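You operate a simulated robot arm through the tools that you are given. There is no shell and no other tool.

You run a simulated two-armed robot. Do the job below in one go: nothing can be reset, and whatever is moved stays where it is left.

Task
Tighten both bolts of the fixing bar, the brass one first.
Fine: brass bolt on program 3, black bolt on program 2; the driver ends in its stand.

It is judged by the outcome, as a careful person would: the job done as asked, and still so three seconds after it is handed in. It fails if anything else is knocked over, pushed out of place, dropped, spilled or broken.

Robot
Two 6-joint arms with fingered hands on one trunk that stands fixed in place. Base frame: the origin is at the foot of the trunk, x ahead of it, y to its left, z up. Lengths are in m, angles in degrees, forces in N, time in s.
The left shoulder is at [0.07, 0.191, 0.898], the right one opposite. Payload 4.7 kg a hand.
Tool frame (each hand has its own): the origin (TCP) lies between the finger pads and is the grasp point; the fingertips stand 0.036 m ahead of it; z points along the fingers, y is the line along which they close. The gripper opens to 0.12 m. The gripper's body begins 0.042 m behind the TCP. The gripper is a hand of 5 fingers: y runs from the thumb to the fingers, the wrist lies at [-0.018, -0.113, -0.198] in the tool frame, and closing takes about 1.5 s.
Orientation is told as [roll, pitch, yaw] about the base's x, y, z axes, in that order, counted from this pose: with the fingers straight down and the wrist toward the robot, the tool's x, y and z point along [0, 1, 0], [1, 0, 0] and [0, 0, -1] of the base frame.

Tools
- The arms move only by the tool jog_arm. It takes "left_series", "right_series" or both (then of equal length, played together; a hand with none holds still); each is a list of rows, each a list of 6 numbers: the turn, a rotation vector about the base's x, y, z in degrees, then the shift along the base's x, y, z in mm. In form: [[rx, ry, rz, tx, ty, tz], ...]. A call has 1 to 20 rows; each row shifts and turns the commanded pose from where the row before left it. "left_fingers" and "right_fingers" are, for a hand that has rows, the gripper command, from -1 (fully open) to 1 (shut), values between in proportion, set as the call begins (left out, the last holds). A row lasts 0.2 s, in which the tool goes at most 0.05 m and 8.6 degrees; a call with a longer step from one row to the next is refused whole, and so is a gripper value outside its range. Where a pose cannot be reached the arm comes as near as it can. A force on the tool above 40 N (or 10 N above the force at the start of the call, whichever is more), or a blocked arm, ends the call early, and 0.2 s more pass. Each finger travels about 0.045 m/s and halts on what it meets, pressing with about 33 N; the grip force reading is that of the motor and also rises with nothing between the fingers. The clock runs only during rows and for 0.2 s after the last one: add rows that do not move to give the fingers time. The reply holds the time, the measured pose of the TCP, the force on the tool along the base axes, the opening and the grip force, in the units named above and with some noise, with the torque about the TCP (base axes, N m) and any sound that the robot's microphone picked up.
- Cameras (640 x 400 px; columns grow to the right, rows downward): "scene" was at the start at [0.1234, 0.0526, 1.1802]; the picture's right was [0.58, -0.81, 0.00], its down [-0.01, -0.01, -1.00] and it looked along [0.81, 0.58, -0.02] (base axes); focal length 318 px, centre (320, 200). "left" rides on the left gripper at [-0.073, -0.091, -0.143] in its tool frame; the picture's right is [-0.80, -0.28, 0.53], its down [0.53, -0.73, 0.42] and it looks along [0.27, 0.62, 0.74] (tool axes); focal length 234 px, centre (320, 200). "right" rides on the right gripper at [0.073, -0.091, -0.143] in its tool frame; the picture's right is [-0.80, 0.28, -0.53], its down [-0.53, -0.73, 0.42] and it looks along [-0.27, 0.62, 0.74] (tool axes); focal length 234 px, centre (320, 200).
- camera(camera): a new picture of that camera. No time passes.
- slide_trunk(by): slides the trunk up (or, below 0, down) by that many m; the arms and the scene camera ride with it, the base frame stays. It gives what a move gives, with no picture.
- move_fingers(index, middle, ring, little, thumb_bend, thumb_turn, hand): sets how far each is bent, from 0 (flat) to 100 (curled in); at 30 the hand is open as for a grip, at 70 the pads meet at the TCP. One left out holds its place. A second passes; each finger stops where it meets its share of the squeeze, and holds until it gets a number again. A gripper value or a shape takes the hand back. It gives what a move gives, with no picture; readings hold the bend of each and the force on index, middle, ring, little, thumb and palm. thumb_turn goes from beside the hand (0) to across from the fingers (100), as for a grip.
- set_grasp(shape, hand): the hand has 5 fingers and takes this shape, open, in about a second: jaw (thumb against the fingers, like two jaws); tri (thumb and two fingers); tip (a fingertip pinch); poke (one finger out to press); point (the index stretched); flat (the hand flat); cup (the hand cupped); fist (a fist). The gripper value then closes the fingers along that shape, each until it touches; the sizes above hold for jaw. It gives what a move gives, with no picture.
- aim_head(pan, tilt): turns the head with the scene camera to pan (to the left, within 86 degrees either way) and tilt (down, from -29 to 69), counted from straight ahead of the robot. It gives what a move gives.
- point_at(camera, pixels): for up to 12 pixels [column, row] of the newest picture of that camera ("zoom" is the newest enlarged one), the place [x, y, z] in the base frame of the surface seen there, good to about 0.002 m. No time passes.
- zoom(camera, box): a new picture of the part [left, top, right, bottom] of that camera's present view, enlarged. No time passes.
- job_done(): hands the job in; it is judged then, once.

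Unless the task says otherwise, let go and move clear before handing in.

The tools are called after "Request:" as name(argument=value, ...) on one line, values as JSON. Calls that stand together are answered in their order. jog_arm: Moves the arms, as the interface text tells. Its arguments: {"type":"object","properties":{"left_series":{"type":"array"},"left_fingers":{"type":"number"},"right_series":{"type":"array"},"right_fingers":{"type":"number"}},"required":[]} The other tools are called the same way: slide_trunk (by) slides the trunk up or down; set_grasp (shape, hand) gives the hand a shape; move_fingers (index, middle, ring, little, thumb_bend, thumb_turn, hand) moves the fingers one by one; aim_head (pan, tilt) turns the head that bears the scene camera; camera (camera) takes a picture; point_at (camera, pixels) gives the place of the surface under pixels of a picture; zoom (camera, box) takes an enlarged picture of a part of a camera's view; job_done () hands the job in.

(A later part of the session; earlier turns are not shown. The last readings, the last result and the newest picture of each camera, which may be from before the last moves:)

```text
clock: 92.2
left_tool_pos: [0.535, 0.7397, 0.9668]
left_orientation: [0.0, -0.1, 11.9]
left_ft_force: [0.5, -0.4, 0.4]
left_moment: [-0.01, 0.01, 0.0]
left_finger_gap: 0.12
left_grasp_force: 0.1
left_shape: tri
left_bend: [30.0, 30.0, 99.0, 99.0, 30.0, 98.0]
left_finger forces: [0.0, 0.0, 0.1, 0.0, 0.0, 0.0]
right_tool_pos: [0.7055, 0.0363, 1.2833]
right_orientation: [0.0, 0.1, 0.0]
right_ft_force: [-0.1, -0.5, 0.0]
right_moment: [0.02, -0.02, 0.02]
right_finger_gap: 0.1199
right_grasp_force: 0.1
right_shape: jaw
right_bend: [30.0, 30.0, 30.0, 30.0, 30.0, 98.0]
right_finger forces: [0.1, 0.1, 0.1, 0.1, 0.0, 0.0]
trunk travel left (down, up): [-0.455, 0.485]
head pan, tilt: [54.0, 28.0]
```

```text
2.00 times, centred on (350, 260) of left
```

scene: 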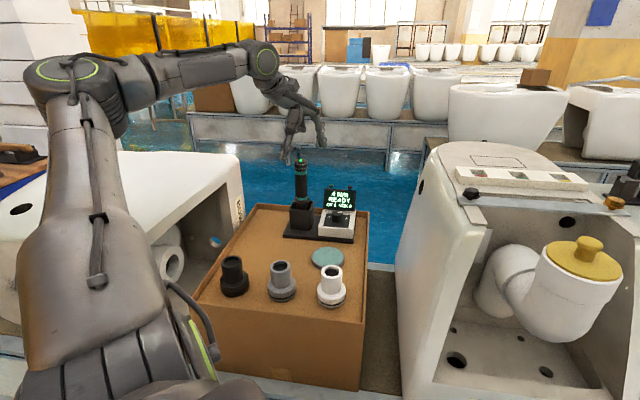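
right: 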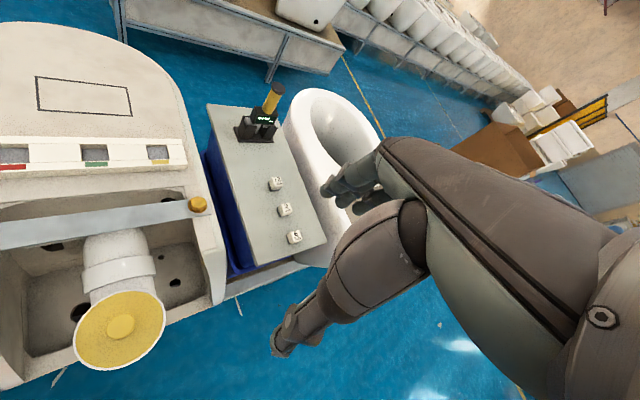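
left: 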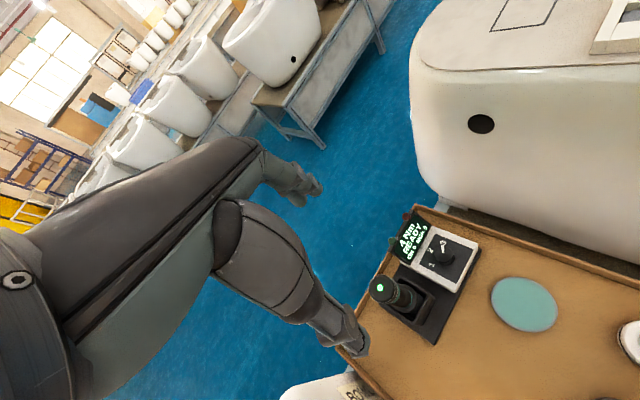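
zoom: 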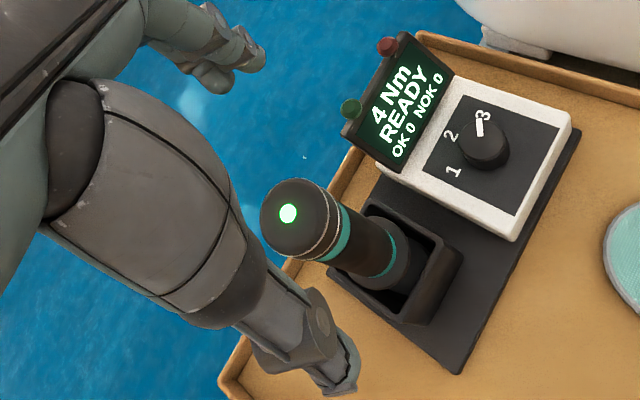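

The arm is 8 mm short of centre at this height. Its limit changes with height, so I'll go down slowly with the same correction and watch the force; the fingers have 40 mm of room each side.

Request:
jog_arm(left_series=[[0, 0, 0, -2, 2, -15], [0, 0, 0, -2, 2, -15], [0, 0, 0, -2, 2, -15], [0, 0, 0, 0, 0, 0]])

Request:
zoom(camera="left", box=[220, 160, 480, 360])

Request:
zoom(camera="scene", box=[240, 70, 380, 250])

```text
clock: 93.2
left_tool_pos: [0.5392, 0.7437, 0.9222]
left_orientation: [0.1, 0.0, 11.8]
left_ft_force: [0.4, -0.6, 1.1]
left_moment: [0.02, -0.03, 0.01]
left_finger_gap: 0.1197
left_grasp_force: 0.0
left_shape: tri
left_bend: [30.0, 30.0, 99.0, 99.0, 30.0, 98.0]
left_finger forces: [0.0, 0.1, 0.0, 0.1, 0.0, 0.1]
left hand out of reach, approached as far as the arm can: row 1, 2
right_tool_pos: [0.7059, 0.0369, 1.2841]
right_orientation: [-0.1, 0.0, 0.0]
right_ft_force: [-0.1, 0.0, -0.4]
right_moment: [-0.03, -0.03, 0.03]
right_finger_gap: 0.1199
right_grasp_force: 0.0
right_shape: jaw
right_bend: [30.0, 30.0, 30.0, 30.0, 30.0, 98.0]
right_finger forces: [0.0, 0.0, 0.0, 0.0, 0.0, 0.0]
trunk travel left (down, up): [-0.455, 0.485]
head pan, tilt: [54.0, 28.0]
```

```text
2.00 times, centred on (350, 260) of left
```

zoom: 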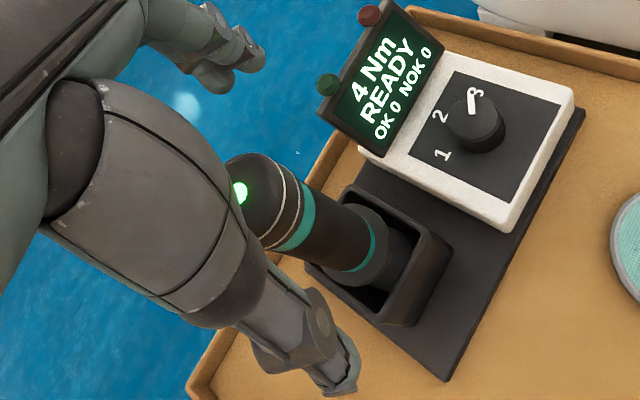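

```text
2.22 times, centred on (310, 160) of scene
```

zoom: 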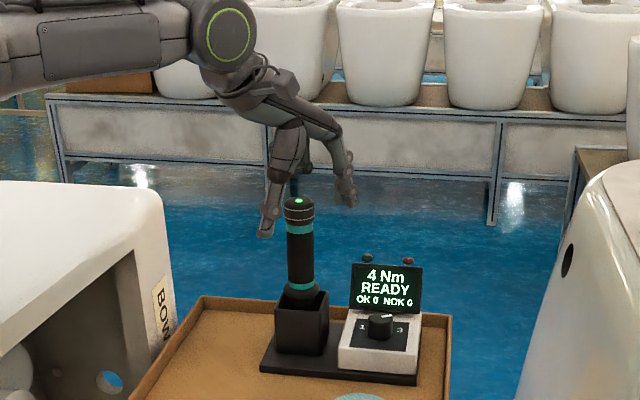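

Now at (0.539, 0.744, 0.922), and the last row was in reach. I'll shift toward the axis (−10, +3 mm) at this height.

Request:
jog_arm(left_series=[[0, 0, 0, -3, 1, -3], [0, 0, 0, -3, 1, -3], [0, 0, 0, -3, 1, -3], [0, 0, 0, 0, 0, 0]])

```text
clock: 94.2
left_tool_pos: [0.5377, 0.7443, 0.9167]
left_orientation: [0.0, 0.0, 11.8]
left_ft_force: [-0.6, 0.0, 1.1]
left_moment: [-0.01, -0.01, 0.03]
left_finger_gap: 0.12
left_grasp_force: 0.0
left_shape: tri
left_bend: [30.0, 30.0, 99.0, 99.0, 30.0, 98.0]
left_finger forces: [0.0, 0.0, 0.0, 0.0, 0.0, 0.1]
left hand out of reach, approached as far as the arm can: row 1, 3
right_tool_pos: [0.7069, 0.0366, 1.2849]
right_orientation: [-0.1, 0.1, 0.0]
right_ft_force: [0.7, -0.4, -1.1]
right_moment: [-0.03, 0.0, -0.04]
right_finger_gap: 0.1197
right_grasp_force: 0.0
right_shape: jaw
right_bend: [30.0, 30.0, 30.0, 30.0, 30.0, 98.0]
right_finger forces: [0.1, 0.0, 0.1, 0.0, 0.1, 0.0]
trunk travel left (down, up): [-0.455, 0.485]
head pan, tilt: [54.0, 28.0]
```

The constraint now pushes the other way, so a little more yaw may free it. I'll rotate to ~20° in place and retry the shift.

Request:
jog_arm(left_series=[[0, 0, 4, -2, 1, 0], [0, 0, 4, -3, 1, 0], [0, 0, 0, -3, 1, 0], [0, 0, 0, 0, 0, 0]])

```text
clock: 95.2
left_tool_pos: [0.5381, 0.7442, 0.9127]
left_orientation: [-0.1, 0.1, 19.7]
left_ft_force: [-0.2, 0.1, 0.1]
left_moment: [0.0, -0.01, -0.04]
left_finger_gap: 0.1198
left_grasp_force: 0.0
left_shape: tri
left_bend: [30.0, 30.0, 99.0, 99.0, 30.0, 98.0]
left_finger forces: [0.1, 0.1, 0.0, 0.0, 0.0, 0.0]
left hand out of reach, approached as far as the arm can: row 1, 2
right_tool_pos: [0.7065, 0.0367, 1.2839]
right_orientation: [0.0, 0.0, 0.0]
right_ft_force: [0.4, 0.5, -0.4]
right_moment: [-0.03, -0.01, -0.01]
right_finger_gap: 0.1195
right_grasp_force: 0.0
right_shape: jaw
right_bend: [30.0, 30.0, 30.0, 30.0, 30.0, 98.0]
right_finger forces: [0.1, 0.0, 0.0, 0.1, 0.0, 0.0]
trunk travel left (down, up): [-0.455, 0.485]
head pan, tilt: [54.0, 28.0]
```

Request:
jog_arm(left_series=[[0, 0, 0, -3, 1, 0], [0, 0, 0, -3, 1, 0], [0, 0, 0, -3, 1, 0], [0, 0, 0, 0, 0, 0]])

```text
clock: 96.2
left_tool_pos: [0.539, 0.7429, 0.9156]
left_orientation: [0.2, 0.2, 19.8]
left_ft_force: [0.0, 0.8, -0.1]
left_moment: [0.01, -0.04, 0.02]
left_finger_gap: 0.1201
left_grasp_force: 0.2
left_shape: tri
left_bend: [30.0, 30.0, 99.0, 99.0, 30.0, 98.0]
left_finger forces: [0.1, 0.0, 0.1, 0.1, 0.0, 0.1]
left hand out of reach, approached as far as the arm can: row 1, 2, 3
right_tool_pos: [0.7055, 0.0376, 1.2837]
right_orientation: [0.0, -0.1, 0.0]
right_ft_force: [0.2, 0.0, -0.1]
right_moment: [0.02, -0.04, -0.02]
right_finger_gap: 0.1199
right_grasp_force: 0.1
right_shape: jaw
right_bend: [30.0, 30.0, 30.0, 30.0, 30.0, 98.0]
right_finger forces: [0.1, 0.1, 0.1, 0.1, 0.0, 0.0]
trunk travel left (down, up): [-0.455, 0.485]
head pan, tilt: [54.0, 28.0]
```

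The arm is stuck about 9 mm off in x, but that is well inside the 120 mm opening and each finger stops where it meets the handle. In "tri" the curled ring finger might brush the cap, so I'll rise, switch to jaw (all fingers open) and come down again.

Request:
jog_arm(left_series=[[0, 0, 0, 0, 0, 20], [0, 0, 0, 0, 0, 20], [0, 0, 0, 0, 0, 10], [0, 0, 0, 0, 0, 0]])

Request:
set_grasp(shape="jaw", hand="left")

Request:
zoom(camera="scene", box=[240, 60, 360, 200])

```text
clock: 97.2
left_tool_pos: [0.538, 0.7433, 0.966]
left_orientation: [0.2, -0.1, 19.8]
left_ft_force: [0.2, 0.0, 0.0]
left_moment: [-0.02, 0.02, 0.03]
left_finger_gap: 0.12
left_grasp_force: 0.1
left_shape: tri
left_bend: [30.0, 30.0, 99.0, 99.0, 30.0, 98.0]
left_finger forces: [0.1, 0.0, 0.1, 0.0, 0.1, 0.0]
right_tool_pos: [0.7063, 0.0362, 1.2827]
right_orientation: [-0.1, 0.0, 0.0]
right_ft_force: [-0.3, 0.3, -0.3]
right_moment: [0.03, 0.0, -0.04]
right_finger_gap: 0.1201
right_grasp_force: 0.1
right_shape: jaw
right_bend: [30.0, 30.0, 30.0, 30.0, 30.0, 98.0]
right_finger forces: [0.0, 0.0, 0.0, 0.0, 0.0, 0.0]
trunk travel left (down, up): [-0.455, 0.485]
head pan, tilt: [54.0, 28.0]
```

```text
clock: 98.1
left_tool_pos: [0.5381, 0.7429, 0.9658]
left_orientation: [0.0, -0.1, 19.8]
left_ft_force: [-0.3, 0.8, -0.3]
left_moment: [0.01, 0.0, 0.0]
left_finger_gap: 0.1199
left_grasp_force: 0.0
left_shape: jaw
left_bend: [30.0, 30.0, 30.0, 30.0, 30.0, 98.0]
left_finger forces: [0.1, 0.0, 0.1, 0.0, 0.1, 0.0]
right_tool_pos: [0.7068, 0.0368, 1.2841]
right_orientation: [0.0, 0.0, 0.0]
right_ft_force: [-0.2, 0.4, 1.2]
right_moment: [-0.01, 0.01, -0.01]
right_finger_gap: 0.1199
right_grasp_force: 0.1
right_shape: jaw
right_bend: [30.0, 30.0, 30.0, 30.0, 30.0, 98.0]
right_finger forces: [0.0, 0.0, 0.1, 0.0, 0.0, 0.0]
trunk travel left (down, up): [-0.455, 0.485]
head pan, tilt: [54.0, 28.0]
```

```text
2.86 times, centred on (300, 130) of scene
```

zoom: 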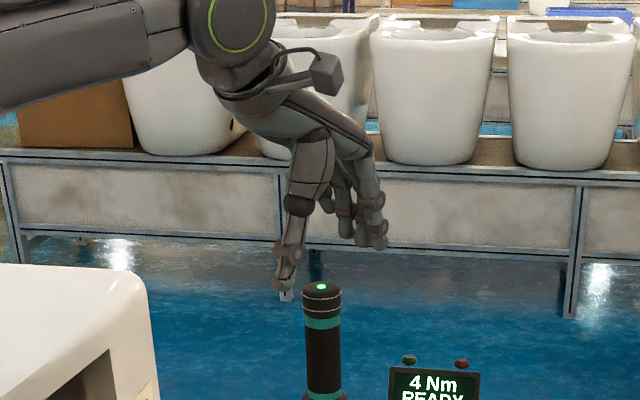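

At this height the rows were all in reach, so I'll try centring here again before descending.

Request:
jog_arm(left_series=[[0, 0, 0, -3, 1.5, 0], [0, 0, 0, -3, 1.5, 0], [0, 0, 0, -3, 1.5, 0], [0, 0, 0, 0, 0, 0]])

```text
clock: 99.1
left_tool_pos: [0.5376, 0.7437, 0.9647]
left_orientation: [0.0, 0.0, 19.8]
left_ft_force: [-0.4, -0.8, -0.1]
left_moment: [0.04, 0.02, 0.03]
left_finger_gap: 0.1201
left_grasp_force: 0.1
left_shape: jaw
left_bend: [30.0, 30.0, 30.0, 30.0, 30.0, 98.0]
left_finger forces: [0.0, 0.0, 0.1, 0.1, 0.0, 0.0]
left hand out of reach, approached as far as the arm can: row 2, 3
right_tool_pos: [0.7065, 0.0367, 1.2837]
right_orientation: [0.0, 0.0, 0.1]
right_ft_force: [-0.3, 0.6, 0.4]
right_moment: [-0.02, -0.01, -0.01]
right_finger_gap: 0.1196
right_grasp_force: 0.1
right_shape: jaw
right_bend: [30.0, 30.0, 30.0, 30.0, 30.0, 98.0]
right_finger forces: [0.0, 0.0, 0.1, 0.1, 0.1, 0.0]
trunk travel left (down, up): [-0.455, 0.485]
head pan, tilt: [54.0, 28.0]
```

I'll accept the 7 mm offset. First I check that the elbow and forearm stay clear of the left bowl when the trunk goes down 0.11 m.

Request:
camera(camera="scene")

Request:
point_at(camera="scene", pixels=[[75, 68], [100, 95], [60, 90], [140, 80], [200, 68], [130, 120], [180, 90], [240, 70], [90, 130], [110, 70]])

```text
taken
```

scene: 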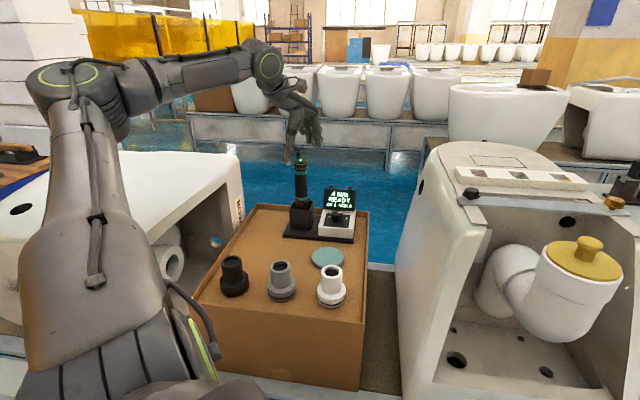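

```text
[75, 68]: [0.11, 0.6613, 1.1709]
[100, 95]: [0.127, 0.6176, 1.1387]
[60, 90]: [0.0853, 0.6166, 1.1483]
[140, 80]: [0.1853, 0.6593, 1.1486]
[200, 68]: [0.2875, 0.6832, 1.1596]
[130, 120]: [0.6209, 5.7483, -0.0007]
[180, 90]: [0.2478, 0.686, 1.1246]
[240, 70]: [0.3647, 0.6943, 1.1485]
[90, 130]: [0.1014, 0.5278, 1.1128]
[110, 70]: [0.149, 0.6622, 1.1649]
```

The elbow and forearm are at z≈1.14, well above the bowl. I narrow the opening to about 90 mm and lower with the trunk so the hand comes down around the handle.

Request:
jog_arm(left_series=[[0, 0, 0, 0, 0, 0], [0, 0, 0, 0, 0, 0], [0, 0, 0, 0, 0, 0]], left_fingers=-0.5)

Request:
slide_trunk(by=-0.06)

Request:
camera(camera="left")

Request:
zoom(camera="scene", box=[240, 60, 360, 200])

```text
clock: 99.9
left_tool_pos: [0.5368, 0.7439, 0.9662]
left_orientation: [0.0, -0.1, 19.8]
left_ft_force: [-0.4, 0.1, -0.3]
left_moment: [0.03, -0.01, -0.02]
left_finger_gap: 0.0903
left_grasp_force: 0.1
left_shape: jaw
left_bend: [26.0, 36.0, 33.0, 34.0, 56.0, 99.0]
left_finger forces: [0.0, 0.1, 0.1, 0.0, 0.0, 0.0]
right_tool_pos: [0.7066, 0.0363, 1.2822]
right_orientation: [-0.1, 0.0, 0.1]
right_ft_force: [0.4, 0.1, 0.1]
right_moment: [0.03, 0.0, 0.01]
right_finger_gap: 0.1197
right_grasp_force: 0.1
right_shape: jaw
right_bend: [30.0, 30.0, 30.0, 30.0, 30.0, 98.0]
right_finger forces: [0.0, 0.1, 0.0, 0.1, 0.1, 0.0]
trunk travel left (down, up): [-0.455, 0.485]
head pan, tilt: [54.0, 28.0]
```

```text
clock: 100.9
left_tool_pos: [0.5357, 0.7436, 0.9062]
left_orientation: [0.0, -0.1, 19.8]
left_ft_force: [0.8, -0.1, -0.7]
left_moment: [0.02, 0.02, 0.0]
left_finger_gap: 0.0904
left_grasp_force: 0.0
left_shape: jaw
left_bend: [26.0, 36.0, 33.0, 34.0, 56.0, 99.0]
left_finger forces: [0.0, 0.1, 0.0, 0.1, 0.1, 0.0]
right_tool_pos: [0.7059, 0.0368, 1.2232]
right_orientation: [0.0, -0.1, 0.0]
right_ft_force: [0.4, -0.2, -0.1]
right_moment: [-0.01, 0.01, 0.0]
right_finger_gap: 0.1196
right_grasp_force: 0.1
right_shape: jaw
right_bend: [30.0, 30.0, 30.0, 30.0, 30.0, 98.0]
right_finger forces: [0.1, 0.1, 0.1, 0.0, 0.0, 0.0]
trunk travel left (down, up): [-0.395, 0.545]
head pan, tilt: [54.0, 28.0]
```

```text
taken
```

left: 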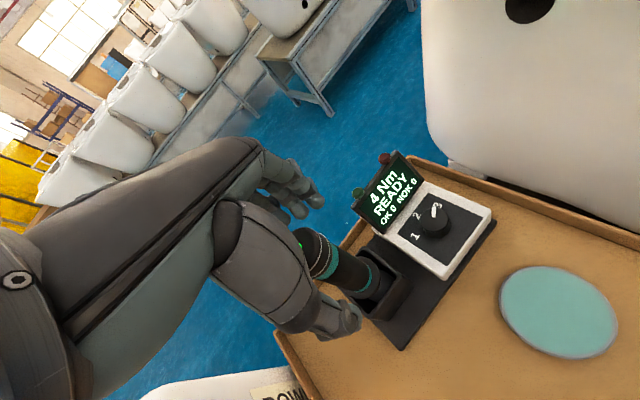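

```text
2.86 times, centred on (300, 130) of scene
```

zoom: 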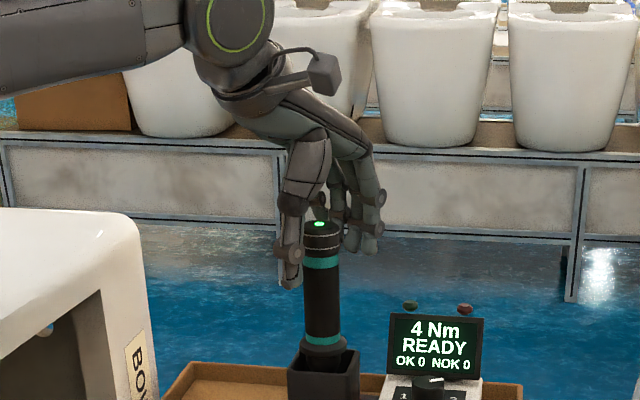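

The driver stands between the thumb (left) and the fingers (right), with its top about 33 mm below the palm. I'll lower 28 mm more, leaving about 5 mm under the palm, and look before closing.

Request:
slide_trunk(by=-0.027)

Request:
zoom(camera="scene", box=[260, 90, 350, 200])

Request:
zoom(camera="left", box=[220, 160, 480, 360])

```text
clock: 101.6
left_tool_pos: [0.5367, 0.743, 0.8791]
left_orientation: [0.0, -0.1, 19.7]
left_ft_force: [0.6, -0.9, 0.4]
left_moment: [0.04, -0.04, 0.06]
left_finger_gap: 0.0899
left_grasp_force: 0.2
left_shape: jaw
left_bend: [26.0, 36.0, 33.0, 34.0, 56.0, 99.0]
left_finger forces: [0.1, 0.0, 0.0, 0.0, 0.0, 0.0]
right_tool_pos: [0.7059, 0.0371, 1.1966]
right_orientation: [0.0, 0.0, 0.0]
right_ft_force: [0.0, -0.6, -0.6]
right_moment: [0.0, -0.05, 0.0]
right_finger_gap: 0.1197
right_grasp_force: 0.1
right_shape: jaw
right_bend: [30.0, 30.0, 30.0, 30.0, 30.0, 98.0]
right_finger forces: [0.1, 0.0, 0.1, 0.1, 0.1, 0.1]
trunk travel left (down, up): [-0.368, 0.572]
head pan, tilt: [54.0, 28.0]
```

```text
3.64 times, centred on (305, 145) of scene
```

zoom: 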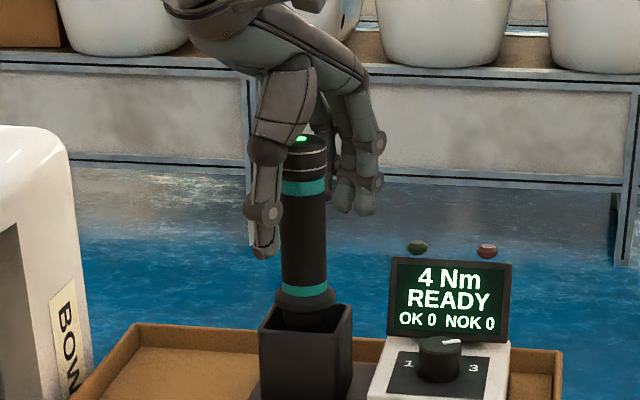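

```text
2.00 times, centred on (350, 260) of left
```

zoom: 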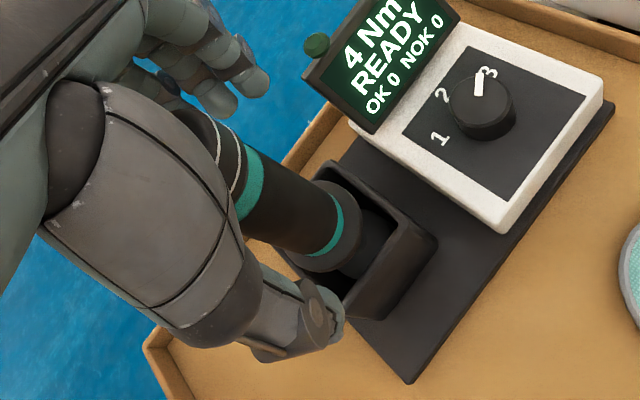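

Clear all round; there's still visible room over the driver's top. I'll go 10 mm lower and then close the jaw.

Request:
slide_trunk(by=-0.01)

Request:
jog_arm(left_series=[[0, 0, 0, 0, 0, 0], [0, 0, 0, 0, 0, 0], [0, 0, 0, 0, 0, 0], [0, 0, 0, 0, 0, 0], [0, 0, 0, 0, 0, 0], [0, 0, 0, 0, 0, 0], [0, 0, 0, 0, 0, 0], [0, 0, 0, 0, 0, 0]], left_fingers=1.0)

Request:
zoom(camera="scene", box=[260, 90, 350, 200])

Request:
zoom(camera="left", box=[220, 160, 480, 360])

```text
clock: 102.2
left_tool_pos: [0.5356, 0.7441, 0.8694]
left_orientation: [0.1, -0.1, 19.8]
left_ft_force: [0.5, 0.8, 1.1]
left_moment: [0.01, -0.01, -0.01]
left_finger_gap: 0.0904
left_grasp_force: 0.1
left_shape: jaw
left_bend: [26.0, 36.0, 33.0, 34.0, 56.0, 99.0]
left_finger forces: [0.0, 0.1, 0.1, 0.0, 0.0, 0.0]
right_tool_pos: [0.7064, 0.0364, 1.1862]
right_orientation: [-0.1, 0.0, 0.0]
right_ft_force: [0.5, -0.7, 0.4]
right_moment: [0.02, -0.01, 0.01]
right_finger_gap: 0.1198
right_grasp_force: 0.1
right_shape: jaw
right_bend: [30.0, 30.0, 30.0, 30.0, 30.0, 98.0]
right_finger forces: [0.1, 0.1, 0.0, 0.0, 0.0, 0.0]
trunk travel left (down, up): [-0.358, 0.582]
head pan, tilt: [54.0, 28.0]
```

```text
clock: 104.0
left_tool_pos: [0.5363, 0.7431, 0.869]
left_orientation: [0.0, 0.0, 19.9]
left_ft_force: [-0.4, -0.1, 0.1]
left_moment: [0.03, -0.07, -0.05]
left_finger_gap: 0.0235
left_grasp_force: 32.8
left_shape: jaw
left_bend: [72.0, 60.0, 69.0, 68.0, 75.0, 100.0]
left_finger forces: [12.0, 11.8, 0.1, 0.0, 25.0, 0.1]
right_tool_pos: [0.7076, 0.037, 1.1877]
right_orientation: [0.0, 0.0, -0.1]
right_ft_force: [-0.8, 0.1, 0.1]
right_moment: [0.0, -0.05, -0.03]
right_finger_gap: 0.1198
right_grasp_force: 0.0
right_shape: jaw
right_bend: [30.0, 30.0, 30.0, 30.0, 30.0, 98.0]
right_finger forces: [0.0, 0.1, 0.1, 0.0, 0.0, 0.0]
trunk travel left (down, up): [-0.358, 0.582]
head pan, tilt: [54.0, 28.0]
```

```text
3.64 times, centred on (305, 145) of scene
```

zoom: 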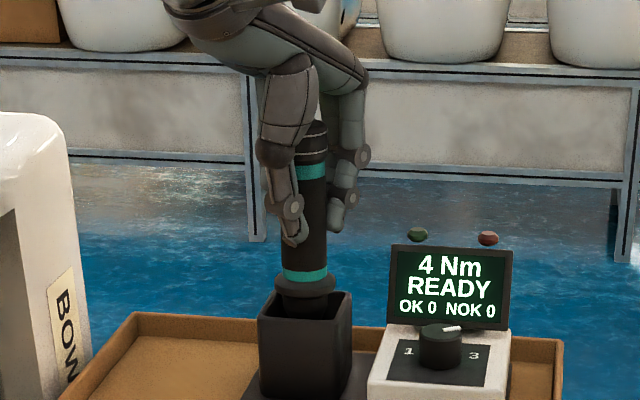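

```text
2.00 times, centred on (350, 260) of left
```

zoom: 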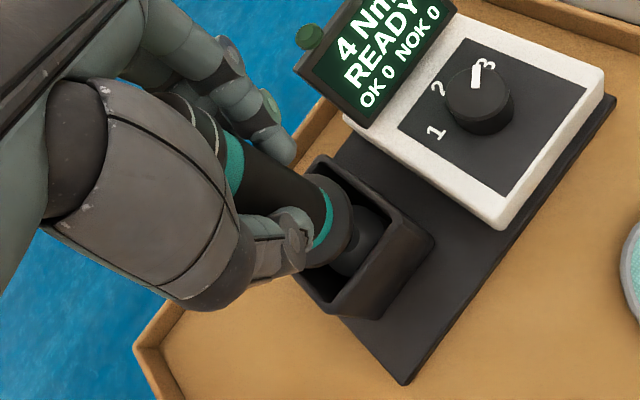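

A good three-point hold: index 12 N, middle 12 N, thumb 25 N. I note the stand pose: TCP (0.536, 0.743, 0.869), yaw 20°, trunk −0.017. Now I lift straight up with the trunk.

Request:
slide_trunk(by=0.06)

Request:
zoom(camera="scene", box=[260, 90, 370, 220])

Request:
slide_trunk(by=0.12)

Request:
camera(camera="scene")

Request:
camera(camera="left")

```text
clock: 105.0
left_tool_pos: [0.5365, 0.7444, 0.9268]
left_orientation: [0.0, 0.1, 19.8]
left_ft_force: [0.5, 0.7, -5.2]
left_moment: [-0.05, -0.01, -0.01]
left_finger_gap: 0.0225
left_grasp_force: 32.8
left_shape: jaw
left_bend: [72.0, 60.0, 69.0, 68.0, 75.0, 100.0]
left_finger forces: [12.4, 11.1, 0.0, 0.0, 24.2, 0.0]
right_tool_pos: [0.7078, 0.0378, 1.2463]
right_orientation: [-0.1, 0.0, -0.1]
right_ft_force: [-0.4, 1.0, -0.2]
right_moment: [0.01, 0.03, 0.02]
right_finger_gap: 0.1198
right_grasp_force: 0.0
right_shape: jaw
right_bend: [30.0, 30.0, 30.0, 30.0, 30.0, 98.0]
right_finger forces: [0.0, 0.1, 0.0, 0.0, 0.1, 0.0]
trunk travel left (down, up): [-0.418, 0.522]
head pan, tilt: [54.0, 28.0]
```

```text
3.08 times, centred on (315, 155) of scene
```

zoom: 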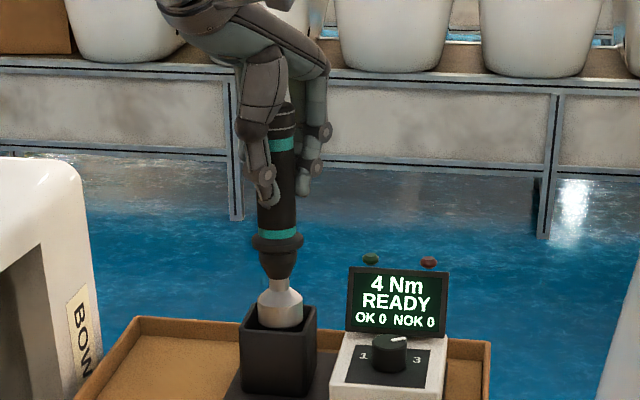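

```text
clock: 106.5
left_tool_pos: [0.5365, 0.7447, 1.0462]
left_orientation: [0.1, 0.0, 19.7]
left_ft_force: [-0.6, 0.0, -5.4]
left_moment: [-0.03, -0.08, 0.0]
left_finger_gap: 0.0228
left_grasp_force: 33.2
left_shape: jaw
left_bend: [72.0, 60.0, 69.0, 68.0, 75.0, 100.0]
left_finger forces: [12.4, 10.9, 0.0, 0.1, 24.3, 0.0]
right_tool_pos: [0.7074, 0.0383, 1.3655]
right_orientation: [-0.1, 0.2, 0.0]
right_ft_force: [-0.8, -0.2, 0.1]
right_moment: [0.01, 0.0, -0.03]
right_finger_gap: 0.1197
right_grasp_force: 0.0
right_shape: jaw
right_bend: [30.0, 30.0, 30.0, 30.0, 30.0, 98.0]
right_finger forces: [0.0, 0.0, 0.0, 0.0, 0.0, 0.1]
trunk travel left (down, up): [-0.538, 0.402]
head pan, tilt: [54.0, 28.0]
```

```text
taken
```

scene: 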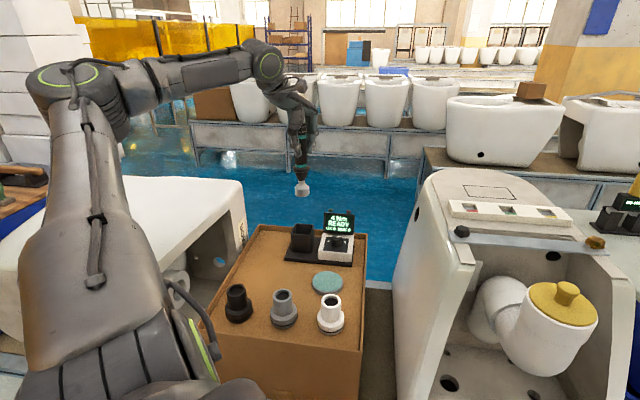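

```text
taken
```

left: 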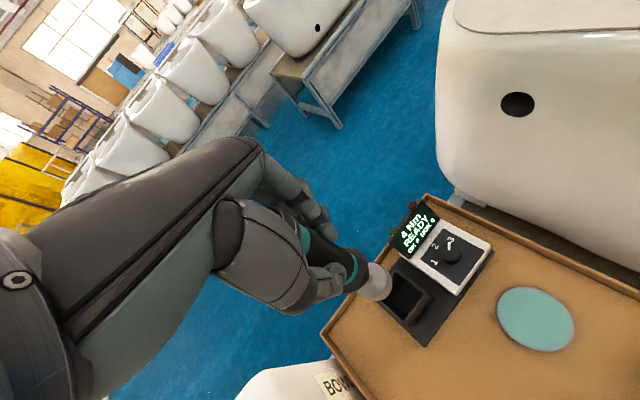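

Lifted cleanly: the driver weighs about 5 N and has a silver socket at its lower end. I'll measure the socket's lower end relative to the hand.

Request:
zoom(camera="scene", box=[260, 90, 350, 210])

Request:
point_at(camera="zoom", pixels=[[305, 362], [305, 375], [305, 382], [303, 350], [290, 370], [318, 370], [300, 330], [300, 300], [302, 280], [295, 220], [300, 200], [300, 385]])

```text
3.33 times, centred on (305, 150) of scene
```

zoom: 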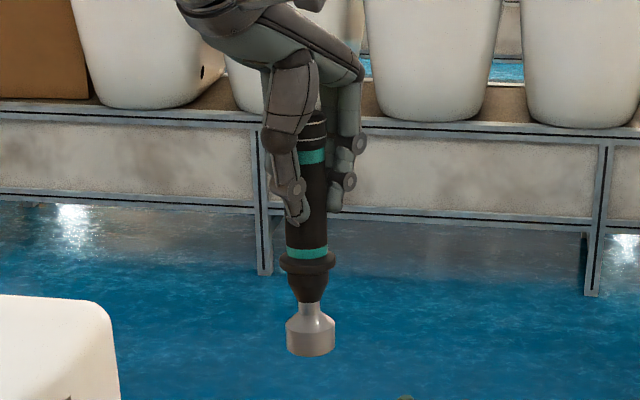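

```text
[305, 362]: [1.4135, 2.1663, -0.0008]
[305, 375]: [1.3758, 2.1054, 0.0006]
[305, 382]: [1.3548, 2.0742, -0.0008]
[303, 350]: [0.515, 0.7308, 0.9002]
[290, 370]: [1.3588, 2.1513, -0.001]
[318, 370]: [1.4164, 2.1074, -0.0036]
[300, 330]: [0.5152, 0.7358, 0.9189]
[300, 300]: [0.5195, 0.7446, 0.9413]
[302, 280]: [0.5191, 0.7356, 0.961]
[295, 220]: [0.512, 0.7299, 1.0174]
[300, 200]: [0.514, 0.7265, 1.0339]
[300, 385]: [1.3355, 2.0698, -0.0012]
```

The socket bottom is 0.152 m below the TCP and nearly on its axis. The right hand hovers near the brass bolt, so I'll raise the trunk for clearance and move the right arm out to the right.

Request:
slide_trunk(by=0.14)

Request:
jog_arm(right_series=[[0, 0, 0, -10, -40, 0], [0, 0, 0, -10, -40, 0], [0, 0, 0, -10, -40, 0], [0, 0, 0, -10, -40, 0], [0, 0, 0, -10, -40, 0], [0, 0, 0, -10, -40, 0], [0, 0, 0, -10, -40, 0], [0, 0, 0, -10, -30, 0], [0, 0, 0, 0, 0, 0]])

```text
clock: 108.2
left_tool_pos: [0.5375, 0.7439, 1.1871]
left_orientation: [0.0, 0.0, 19.8]
left_ft_force: [-0.3, 0.9, -5.5]
left_moment: [-0.07, -0.03, -0.01]
left_finger_gap: 0.023
left_grasp_force: 32.6
left_shape: jaw
left_bend: [72.0, 60.0, 69.0, 68.0, 75.0, 100.0]
left_finger forces: [12.4, 11.1, 0.0, 0.1, 24.2, 0.1]
right_tool_pos: [0.7081, 0.0367, 1.5058]
right_orientation: [-0.1, 0.0, 0.1]
right_ft_force: [-0.1, 0.0, 0.1]
right_moment: [0.01, -0.01, -0.01]
right_finger_gap: 0.12
right_grasp_force: 0.0
right_shape: jaw
right_bend: [30.0, 30.0, 30.0, 30.0, 30.0, 98.0]
right_finger forces: [0.1, 0.0, 0.0, 0.0, 0.0, 0.1]
trunk travel left (down, up): [-0.678, 0.262]
head pan, tilt: [54.0, 28.0]
```

```text
clock: 110.2
left_tool_pos: [0.5366, 0.7446, 1.1871]
left_orientation: [0.0, 0.0, 19.8]
left_ft_force: [-0.1, 0.4, -5.9]
left_moment: [-0.06, -0.02, -0.01]
left_finger_gap: 0.0229
left_grasp_force: 32.4
left_shape: jaw
left_bend: [72.0, 60.0, 69.0, 68.0, 75.0, 100.0]
left_finger forces: [12.5, 11.2, 0.1, 0.0, 24.2, 0.0]
right_tool_pos: [0.7232, -0.2491, 1.5693]
right_orientation: [-0.2, 0.1, 0.0]
right_ft_force: [0.0, 0.8, 0.1]
right_moment: [-0.02, 0.0, 0.02]
right_finger_gap: 0.1198
right_grasp_force: 0.1
right_shape: jaw
right_bend: [30.0, 30.0, 30.0, 30.0, 30.0, 98.0]
right_finger forces: [0.0, 0.1, 0.0, 0.1, 0.0, 0.1]
right hand out of reach, approached as far as the arm can: row 1, 2, 3, 4, 5, 6, 7, 8
trunk travel left (down, up): [-0.678, 0.262]
head pan, tilt: [54.0, 28.0]
```

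The right arm is clear. Now I carry the driver toward the middle, keeping the socket around z 1.03, and unwind the yaw as I go.

Request:
jog_arm(left_series=[[0, 0, -2, 8, -28, 0], [0, 0, -2, 8, -28, 0], [0, 0, -2, 8, -28, 0], [0, 0, -2, 8, -28, 0], [0, 0, -2, 8, -28, 0], [0, 0, -2, 8, -28, 0], [0, 0, -2, 8, -28, 0], [0, 0, -2, 8, -28, 0], [0, 0, -2, 8, -28, 0], [0, 0, -2, 8, -28, 0], [0, 0, 0, 0, 0, 0]])

Request:
aim_head(pan=25, tilt=25)

Request:
camera(camera="scene")

```text
clock: 112.6
left_tool_pos: [0.615, 0.4634, 1.1894]
left_orientation: [0.0, 0.0, -0.2]
left_ft_force: [-1.3, 0.2, -4.8]
left_moment: [-0.05, -0.03, 0.02]
left_finger_gap: 0.0224
left_grasp_force: 32.7
left_shape: jaw
left_bend: [72.0, 60.0, 69.0, 69.0, 75.0, 100.0]
left_finger forces: [12.1, 11.7, 0.0, 0.0, 24.3, 0.0]
right_tool_pos: [0.7231, -0.2501, 1.5693]
right_orientation: [-0.1, 0.1, 0.0]
right_ft_force: [-0.2, -0.3, 0.4]
right_moment: [-0.01, -0.01, 0.01]
right_finger_gap: 0.1199
right_grasp_force: 0.1
right_shape: jaw
right_bend: [30.0, 30.0, 30.0, 30.0, 30.0, 98.0]
right_finger forces: [0.1, 0.0, 0.0, 0.0, 0.0, 0.0]
trunk travel left (down, up): [-0.678, 0.262]
head pan, tilt: [54.0, 28.0]
```

```text
clock: 113.5
left_tool_pos: [0.6168, 0.4619, 1.1891]
left_orientation: [0.0, -0.1, -0.3]
left_ft_force: [-0.2, 0.5, -5.6]
left_moment: [-0.07, -0.01, -0.01]
left_finger_gap: 0.0224
left_grasp_force: 33.2
left_shape: jaw
left_bend: [72.0, 60.0, 69.0, 69.0, 75.0, 100.0]
left_finger forces: [12.1, 11.7, 0.1, 0.0, 24.1, 0.0]
right_tool_pos: [0.7241, -0.2504, 1.5679]
right_orientation: [0.1, 0.1, 0.0]
right_ft_force: [0.7, -0.3, 0.0]
right_moment: [0.04, 0.0, 0.02]
right_finger_gap: 0.1197
right_grasp_force: 0.0
right_shape: jaw
right_bend: [30.0, 30.0, 30.0, 30.0, 30.0, 98.0]
right_finger forces: [0.0, 0.0, 0.0, 0.0, 0.0, 0.0]
trunk travel left (down, up): [-0.678, 0.262]
head pan, tilt: [25.0, 25.0]
```

```text
taken
```

scene: 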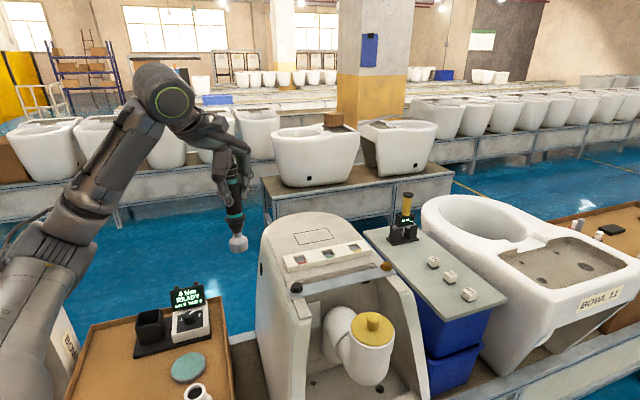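

All good: the driver hangs upright at (238,240). I'll measure both bolts exactly from this higher view.

Request:
zoom(camera="scene", box=[270, 240, 410, 320])

Request:
zoom(camera="scene", box=[365, 250, 415, 285])

```text
4.57 times, centred on (340, 280) of scene
```

zoom: 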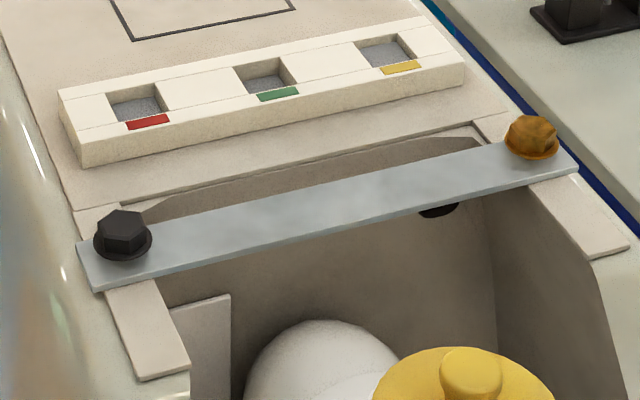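

```text
11.43 times, centred on (390, 268) of scene
```

zoom: 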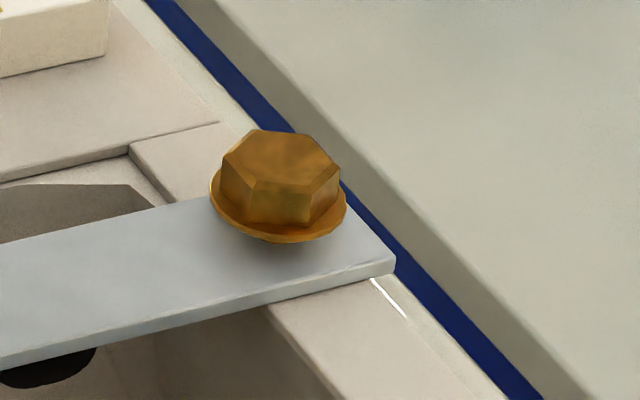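

Request:
point_at(camera="zoom", pixels=[[280, 157], [225, 165], [340, 170], [262, 133], [320, 140], [252, 180], [315, 187], [280, 225], [215, 210], [345, 215], [180, 260], [380, 260]])

Request:
zoom(camera="scene", box=[272, 270, 322, 305])

```text
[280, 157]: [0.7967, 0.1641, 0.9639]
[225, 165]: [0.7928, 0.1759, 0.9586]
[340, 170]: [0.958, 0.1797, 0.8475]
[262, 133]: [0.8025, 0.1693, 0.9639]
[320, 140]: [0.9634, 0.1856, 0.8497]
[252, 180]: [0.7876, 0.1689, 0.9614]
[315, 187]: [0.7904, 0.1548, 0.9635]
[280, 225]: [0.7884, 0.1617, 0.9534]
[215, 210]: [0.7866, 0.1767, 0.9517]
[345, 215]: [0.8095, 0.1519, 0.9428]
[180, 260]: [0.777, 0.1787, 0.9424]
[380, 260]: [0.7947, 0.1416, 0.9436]
```

```text
11.43 times, centred on (297, 288) of scene
```

zoom: 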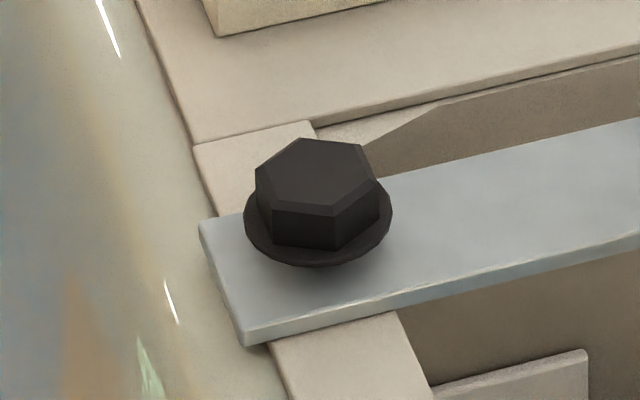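

Request:
point_at(camera="zoom", pixels=[[315, 172], [262, 178], [370, 175], [303, 142], [330, 205], [350, 150], [275, 205], [318, 230], [318, 262], [250, 225], [388, 225], [430, 230]])

```text
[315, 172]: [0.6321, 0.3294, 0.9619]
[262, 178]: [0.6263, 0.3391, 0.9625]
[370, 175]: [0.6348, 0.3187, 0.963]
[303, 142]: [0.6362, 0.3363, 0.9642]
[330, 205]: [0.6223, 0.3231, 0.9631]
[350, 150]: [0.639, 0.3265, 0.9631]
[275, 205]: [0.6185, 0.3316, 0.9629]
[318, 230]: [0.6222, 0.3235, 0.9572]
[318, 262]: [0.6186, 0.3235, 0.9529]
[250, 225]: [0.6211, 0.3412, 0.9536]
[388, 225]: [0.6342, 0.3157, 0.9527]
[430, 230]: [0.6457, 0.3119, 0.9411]
```

Brass top centre ≈ (0.7965, 0.163, 0.964); black ≈ (0.630, 0.329, 0.963). Now I need the exact socket position relative to the TCP.

Request:
zoom(camera="scene", box=[205, 140, 275, 260])

Request:
point_at(camera="zoom", pixels=[[330, 362], [308, 362], [352, 362], [328, 350], [310, 300], [325, 300], [316, 260], [300, 255], [332, 255], [308, 180], [295, 180], [330, 340]])

Request:
camera(camera="left")

```text
3.33 times, centred on (240, 200) of scene
```

zoom: 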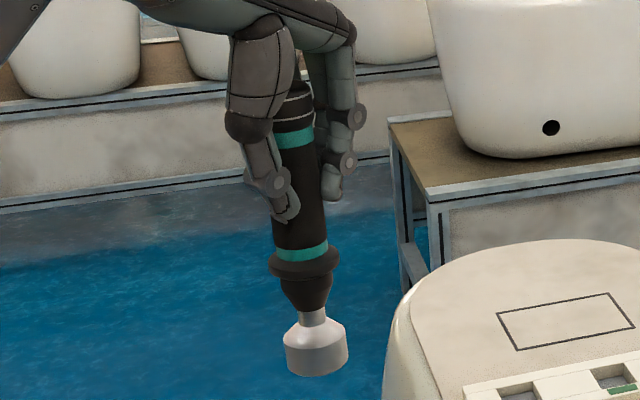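

```text
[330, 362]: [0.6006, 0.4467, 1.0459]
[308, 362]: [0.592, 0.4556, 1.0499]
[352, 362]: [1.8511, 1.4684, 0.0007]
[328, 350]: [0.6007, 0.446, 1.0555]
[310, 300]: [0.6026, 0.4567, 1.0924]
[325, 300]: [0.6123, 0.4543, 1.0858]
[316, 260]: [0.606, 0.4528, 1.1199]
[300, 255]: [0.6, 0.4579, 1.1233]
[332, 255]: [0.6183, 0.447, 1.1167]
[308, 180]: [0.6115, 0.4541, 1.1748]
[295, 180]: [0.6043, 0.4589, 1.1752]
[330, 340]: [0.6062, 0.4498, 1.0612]
```

```text
taken
```

left: 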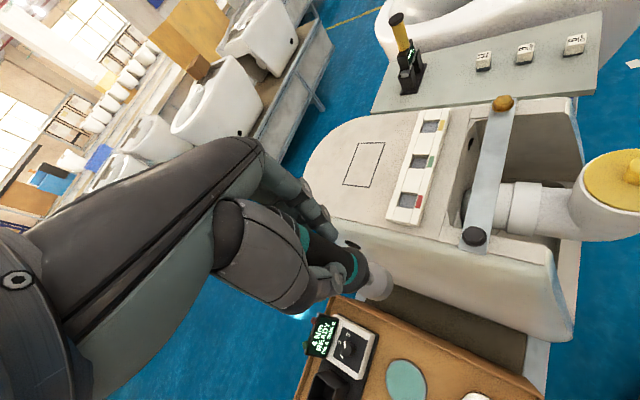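

The driver hangs within 2° of vertical and the socket is about 5 mm off the TCP. I'll carry it over the brass bolt, stopping with the socket about 70 mm above it.

Request:
jog_arm(left_series=[[0, 0, -1.25, 15.3, -25.3, 0], [0, 0, -1.25, 15.3, -25.3, 0], [0, 0, -1.25, 15.3, -25.3, 0], [0, 0, -1.25, 15.3, -25.3, 0], [0, 0, -1.25, 15.3, -25.3, 0], [0, 0, -1.25, 15.3, -25.3, 0], [0, 0, -1.25, 15.3, -25.3, 0], [0, 0, -1.25, 15.3, -25.3, 0], [0, 0, -1.25, 15.3, -25.3, 0], [0, 0, -1.25, 15.3, -25.3, 0], [0, 0, -1.25, 15.3, -25.3, 0], [0, 0, -1.25, 15.3, -25.3, 0], [0, 0, 0, 0, 0, 0]])

Request:
camera(camera="scene")

Request:
camera(camera="left")

```text
clock: 116.3
left_tool_pos: [0.8133, 0.1855, 1.1693]
left_orientation: [0.0, 0.0, -15.2]
left_ft_force: [-0.2, 0.2, -3.8]
left_moment: [-0.02, 0.0, 0.0]
left_finger_gap: 0.0224
left_grasp_force: 33.2
left_shape: jaw
left_bend: [72.0, 60.0, 69.0, 69.0, 75.0, 100.0]
left_finger forces: [11.8, 11.5, 0.1, 0.1, 24.0, 0.1]
left hand out of reach, approached as far as the arm can: row 3, 4, 5, 6
right_tool_pos: [0.7234, -0.2487, 1.568]
right_orientation: [0.0, 0.1, -0.1]
right_ft_force: [-0.4, -0.6, -1.3]
right_moment: [-0.01, 0.01, -0.02]
right_finger_gap: 0.1197
right_grasp_force: 0.0
right_shape: jaw
right_bend: [30.0, 30.0, 30.0, 30.0, 30.0, 98.0]
right_finger forces: [0.1, 0.0, 0.0, 0.0, 0.0, 0.0]
trunk travel left (down, up): [-0.678, 0.262]
head pan, tilt: [25.0, 25.0]
```

```text
taken
```

scene: 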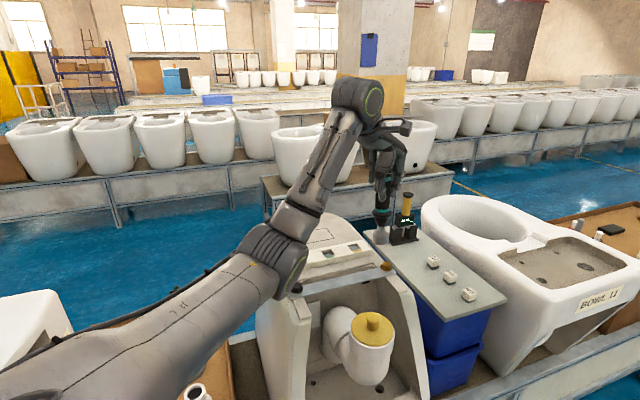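

```text
taken
```

left: 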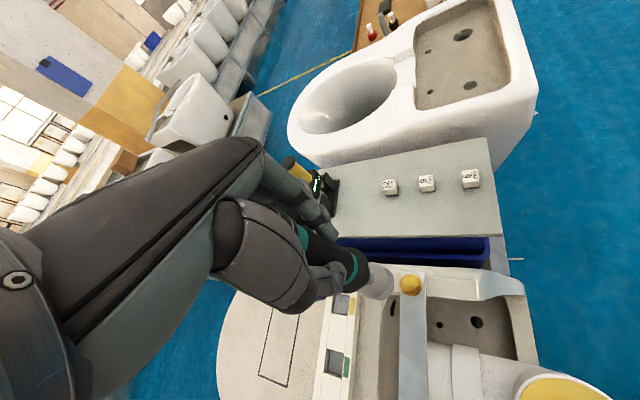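

The arm swung through its reach limit and ended at (0.813, 0.186, 1.169), with the elbow now lower, near (280,262). I'll check its clearance to the tank.

Request:
point_at(camera="scene", pixels=[[280, 260], [300, 262], [250, 245], [310, 200], [270, 290], [290, 285], [230, 280], [350, 110], [295, 310], [300, 225], [380, 240], [385, 265]])

Request:
zoom(camera="scene", box=[340, 130, 440, 290])

```text
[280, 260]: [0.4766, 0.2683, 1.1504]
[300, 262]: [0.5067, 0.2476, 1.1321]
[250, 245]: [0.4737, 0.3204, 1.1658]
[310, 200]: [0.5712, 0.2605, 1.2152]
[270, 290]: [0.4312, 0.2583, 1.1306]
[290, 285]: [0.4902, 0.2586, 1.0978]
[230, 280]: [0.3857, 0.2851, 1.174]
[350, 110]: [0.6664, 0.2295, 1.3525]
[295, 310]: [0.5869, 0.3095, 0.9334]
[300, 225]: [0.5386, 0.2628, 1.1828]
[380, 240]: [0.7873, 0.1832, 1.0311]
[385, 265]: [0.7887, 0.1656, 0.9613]
```

```text
2.50 times, centred on (390, 210) of scene
```

zoom: 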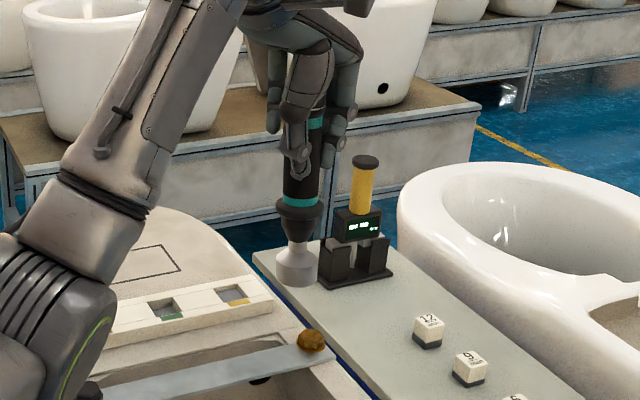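

The elbow is at z≈1.1, above the bar (0.945), so fine. I now centre over the brass bolt: shift (−13, −27 mm).

Request:
jog_arm(left_series=[[0, 0, 0, -4.5, -9.2, 0], [0, 0, 0, -4.4, -9.2, 0], [0, 0, 0, -4.4, -9.1, 0], [0, 0, 0, 0, 0, 0]])

Request:
zoom(camera="scene", box=[340, 170, 440, 290])

Request:
zoom(camera="left", box=[300, 180, 500, 360])

```text
clock: 117.3
left_tool_pos: [0.801, 0.1572, 1.1691]
left_orientation: [0.0, -0.1, -15.2]
left_ft_force: [0.5, 0.1, -5.7]
left_moment: [-0.06, -0.03, -0.01]
left_finger_gap: 0.0223
left_grasp_force: 32.4
left_shape: jaw
left_bend: [72.0, 60.0, 69.0, 69.0, 76.0, 100.0]
left_finger forces: [11.9, 11.6, 0.0, 0.0, 24.0, 0.1]
right_tool_pos: [0.7245, -0.2513, 1.569]
right_orientation: [0.0, 0.1, 0.1]
right_ft_force: [-0.8, -0.9, -0.1]
right_moment: [0.01, 0.05, -0.07]
right_finger_gap: 0.1197
right_grasp_force: 0.0
right_shape: jaw
right_bend: [30.0, 30.0, 30.0, 30.0, 30.0, 98.0]
right_finger forces: [0.0, 0.1, 0.1, 0.0, 0.0, 0.0]
trunk travel left (down, up): [-0.678, 0.262]
head pan, tilt: [25.0, 25.0]
```

```text
3.33 times, centred on (390, 230) of scene
```

zoom: 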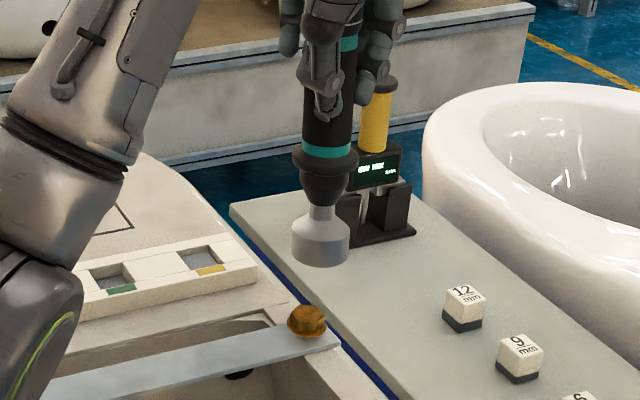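

```text
2.22 times, centred on (400, 270) of left
```

zoom: 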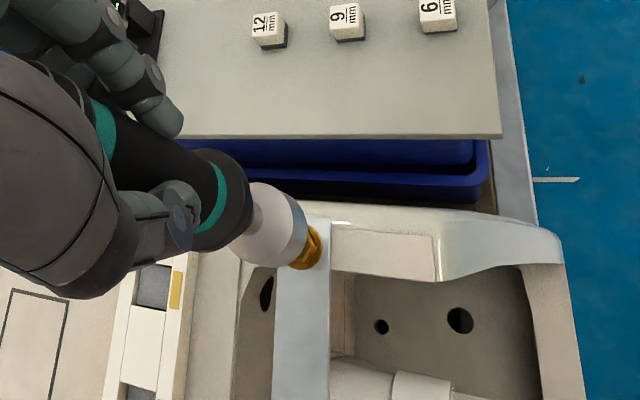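

I compare socket and bolt in the scene view: socket centre column ≈320, bolt ≈307. I'll get exact surface points on the socket to work out the residual offset.

Request:
point_at(camera="zoom", pixels=[[290, 200], [310, 215], [300, 240], [285, 235], [262, 215], [275, 200], [305, 250], [310, 262], [318, 238], [320, 258], [250, 230], [280, 255]])

Request:
zoom(camera="scene", box=[370, 225, 410, 275])

Request:
point_at(camera="zoom", pixels=[[250, 160], [280, 175], [310, 185], [340, 182], [380, 165], [320, 120], [320, 150], [280, 140], [360, 140], [280, 320], [255, 320], [300, 325]])

```text
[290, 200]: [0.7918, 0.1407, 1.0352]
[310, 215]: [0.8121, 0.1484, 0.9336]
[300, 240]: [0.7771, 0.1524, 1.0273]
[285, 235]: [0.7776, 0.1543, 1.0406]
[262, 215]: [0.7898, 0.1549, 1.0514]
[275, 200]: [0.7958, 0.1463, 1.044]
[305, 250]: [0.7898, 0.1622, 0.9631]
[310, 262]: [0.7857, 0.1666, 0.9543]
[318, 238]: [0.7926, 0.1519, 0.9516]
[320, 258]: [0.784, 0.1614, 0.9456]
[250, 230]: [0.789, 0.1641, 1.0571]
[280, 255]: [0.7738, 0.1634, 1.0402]
```

```text
8.00 times, centred on (390, 250) of scene
```

zoom: 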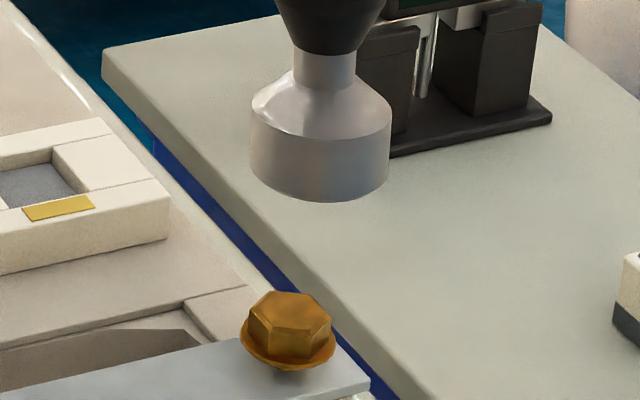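

```text
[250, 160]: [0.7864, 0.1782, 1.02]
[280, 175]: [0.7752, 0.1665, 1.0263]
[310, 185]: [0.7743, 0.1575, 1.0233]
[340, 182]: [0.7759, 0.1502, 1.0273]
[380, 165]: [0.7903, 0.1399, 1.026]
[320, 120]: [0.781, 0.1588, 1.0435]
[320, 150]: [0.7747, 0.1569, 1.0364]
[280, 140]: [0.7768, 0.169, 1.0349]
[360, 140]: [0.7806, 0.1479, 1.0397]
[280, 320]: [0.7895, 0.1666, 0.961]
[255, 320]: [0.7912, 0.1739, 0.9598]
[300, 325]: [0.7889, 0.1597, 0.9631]
```

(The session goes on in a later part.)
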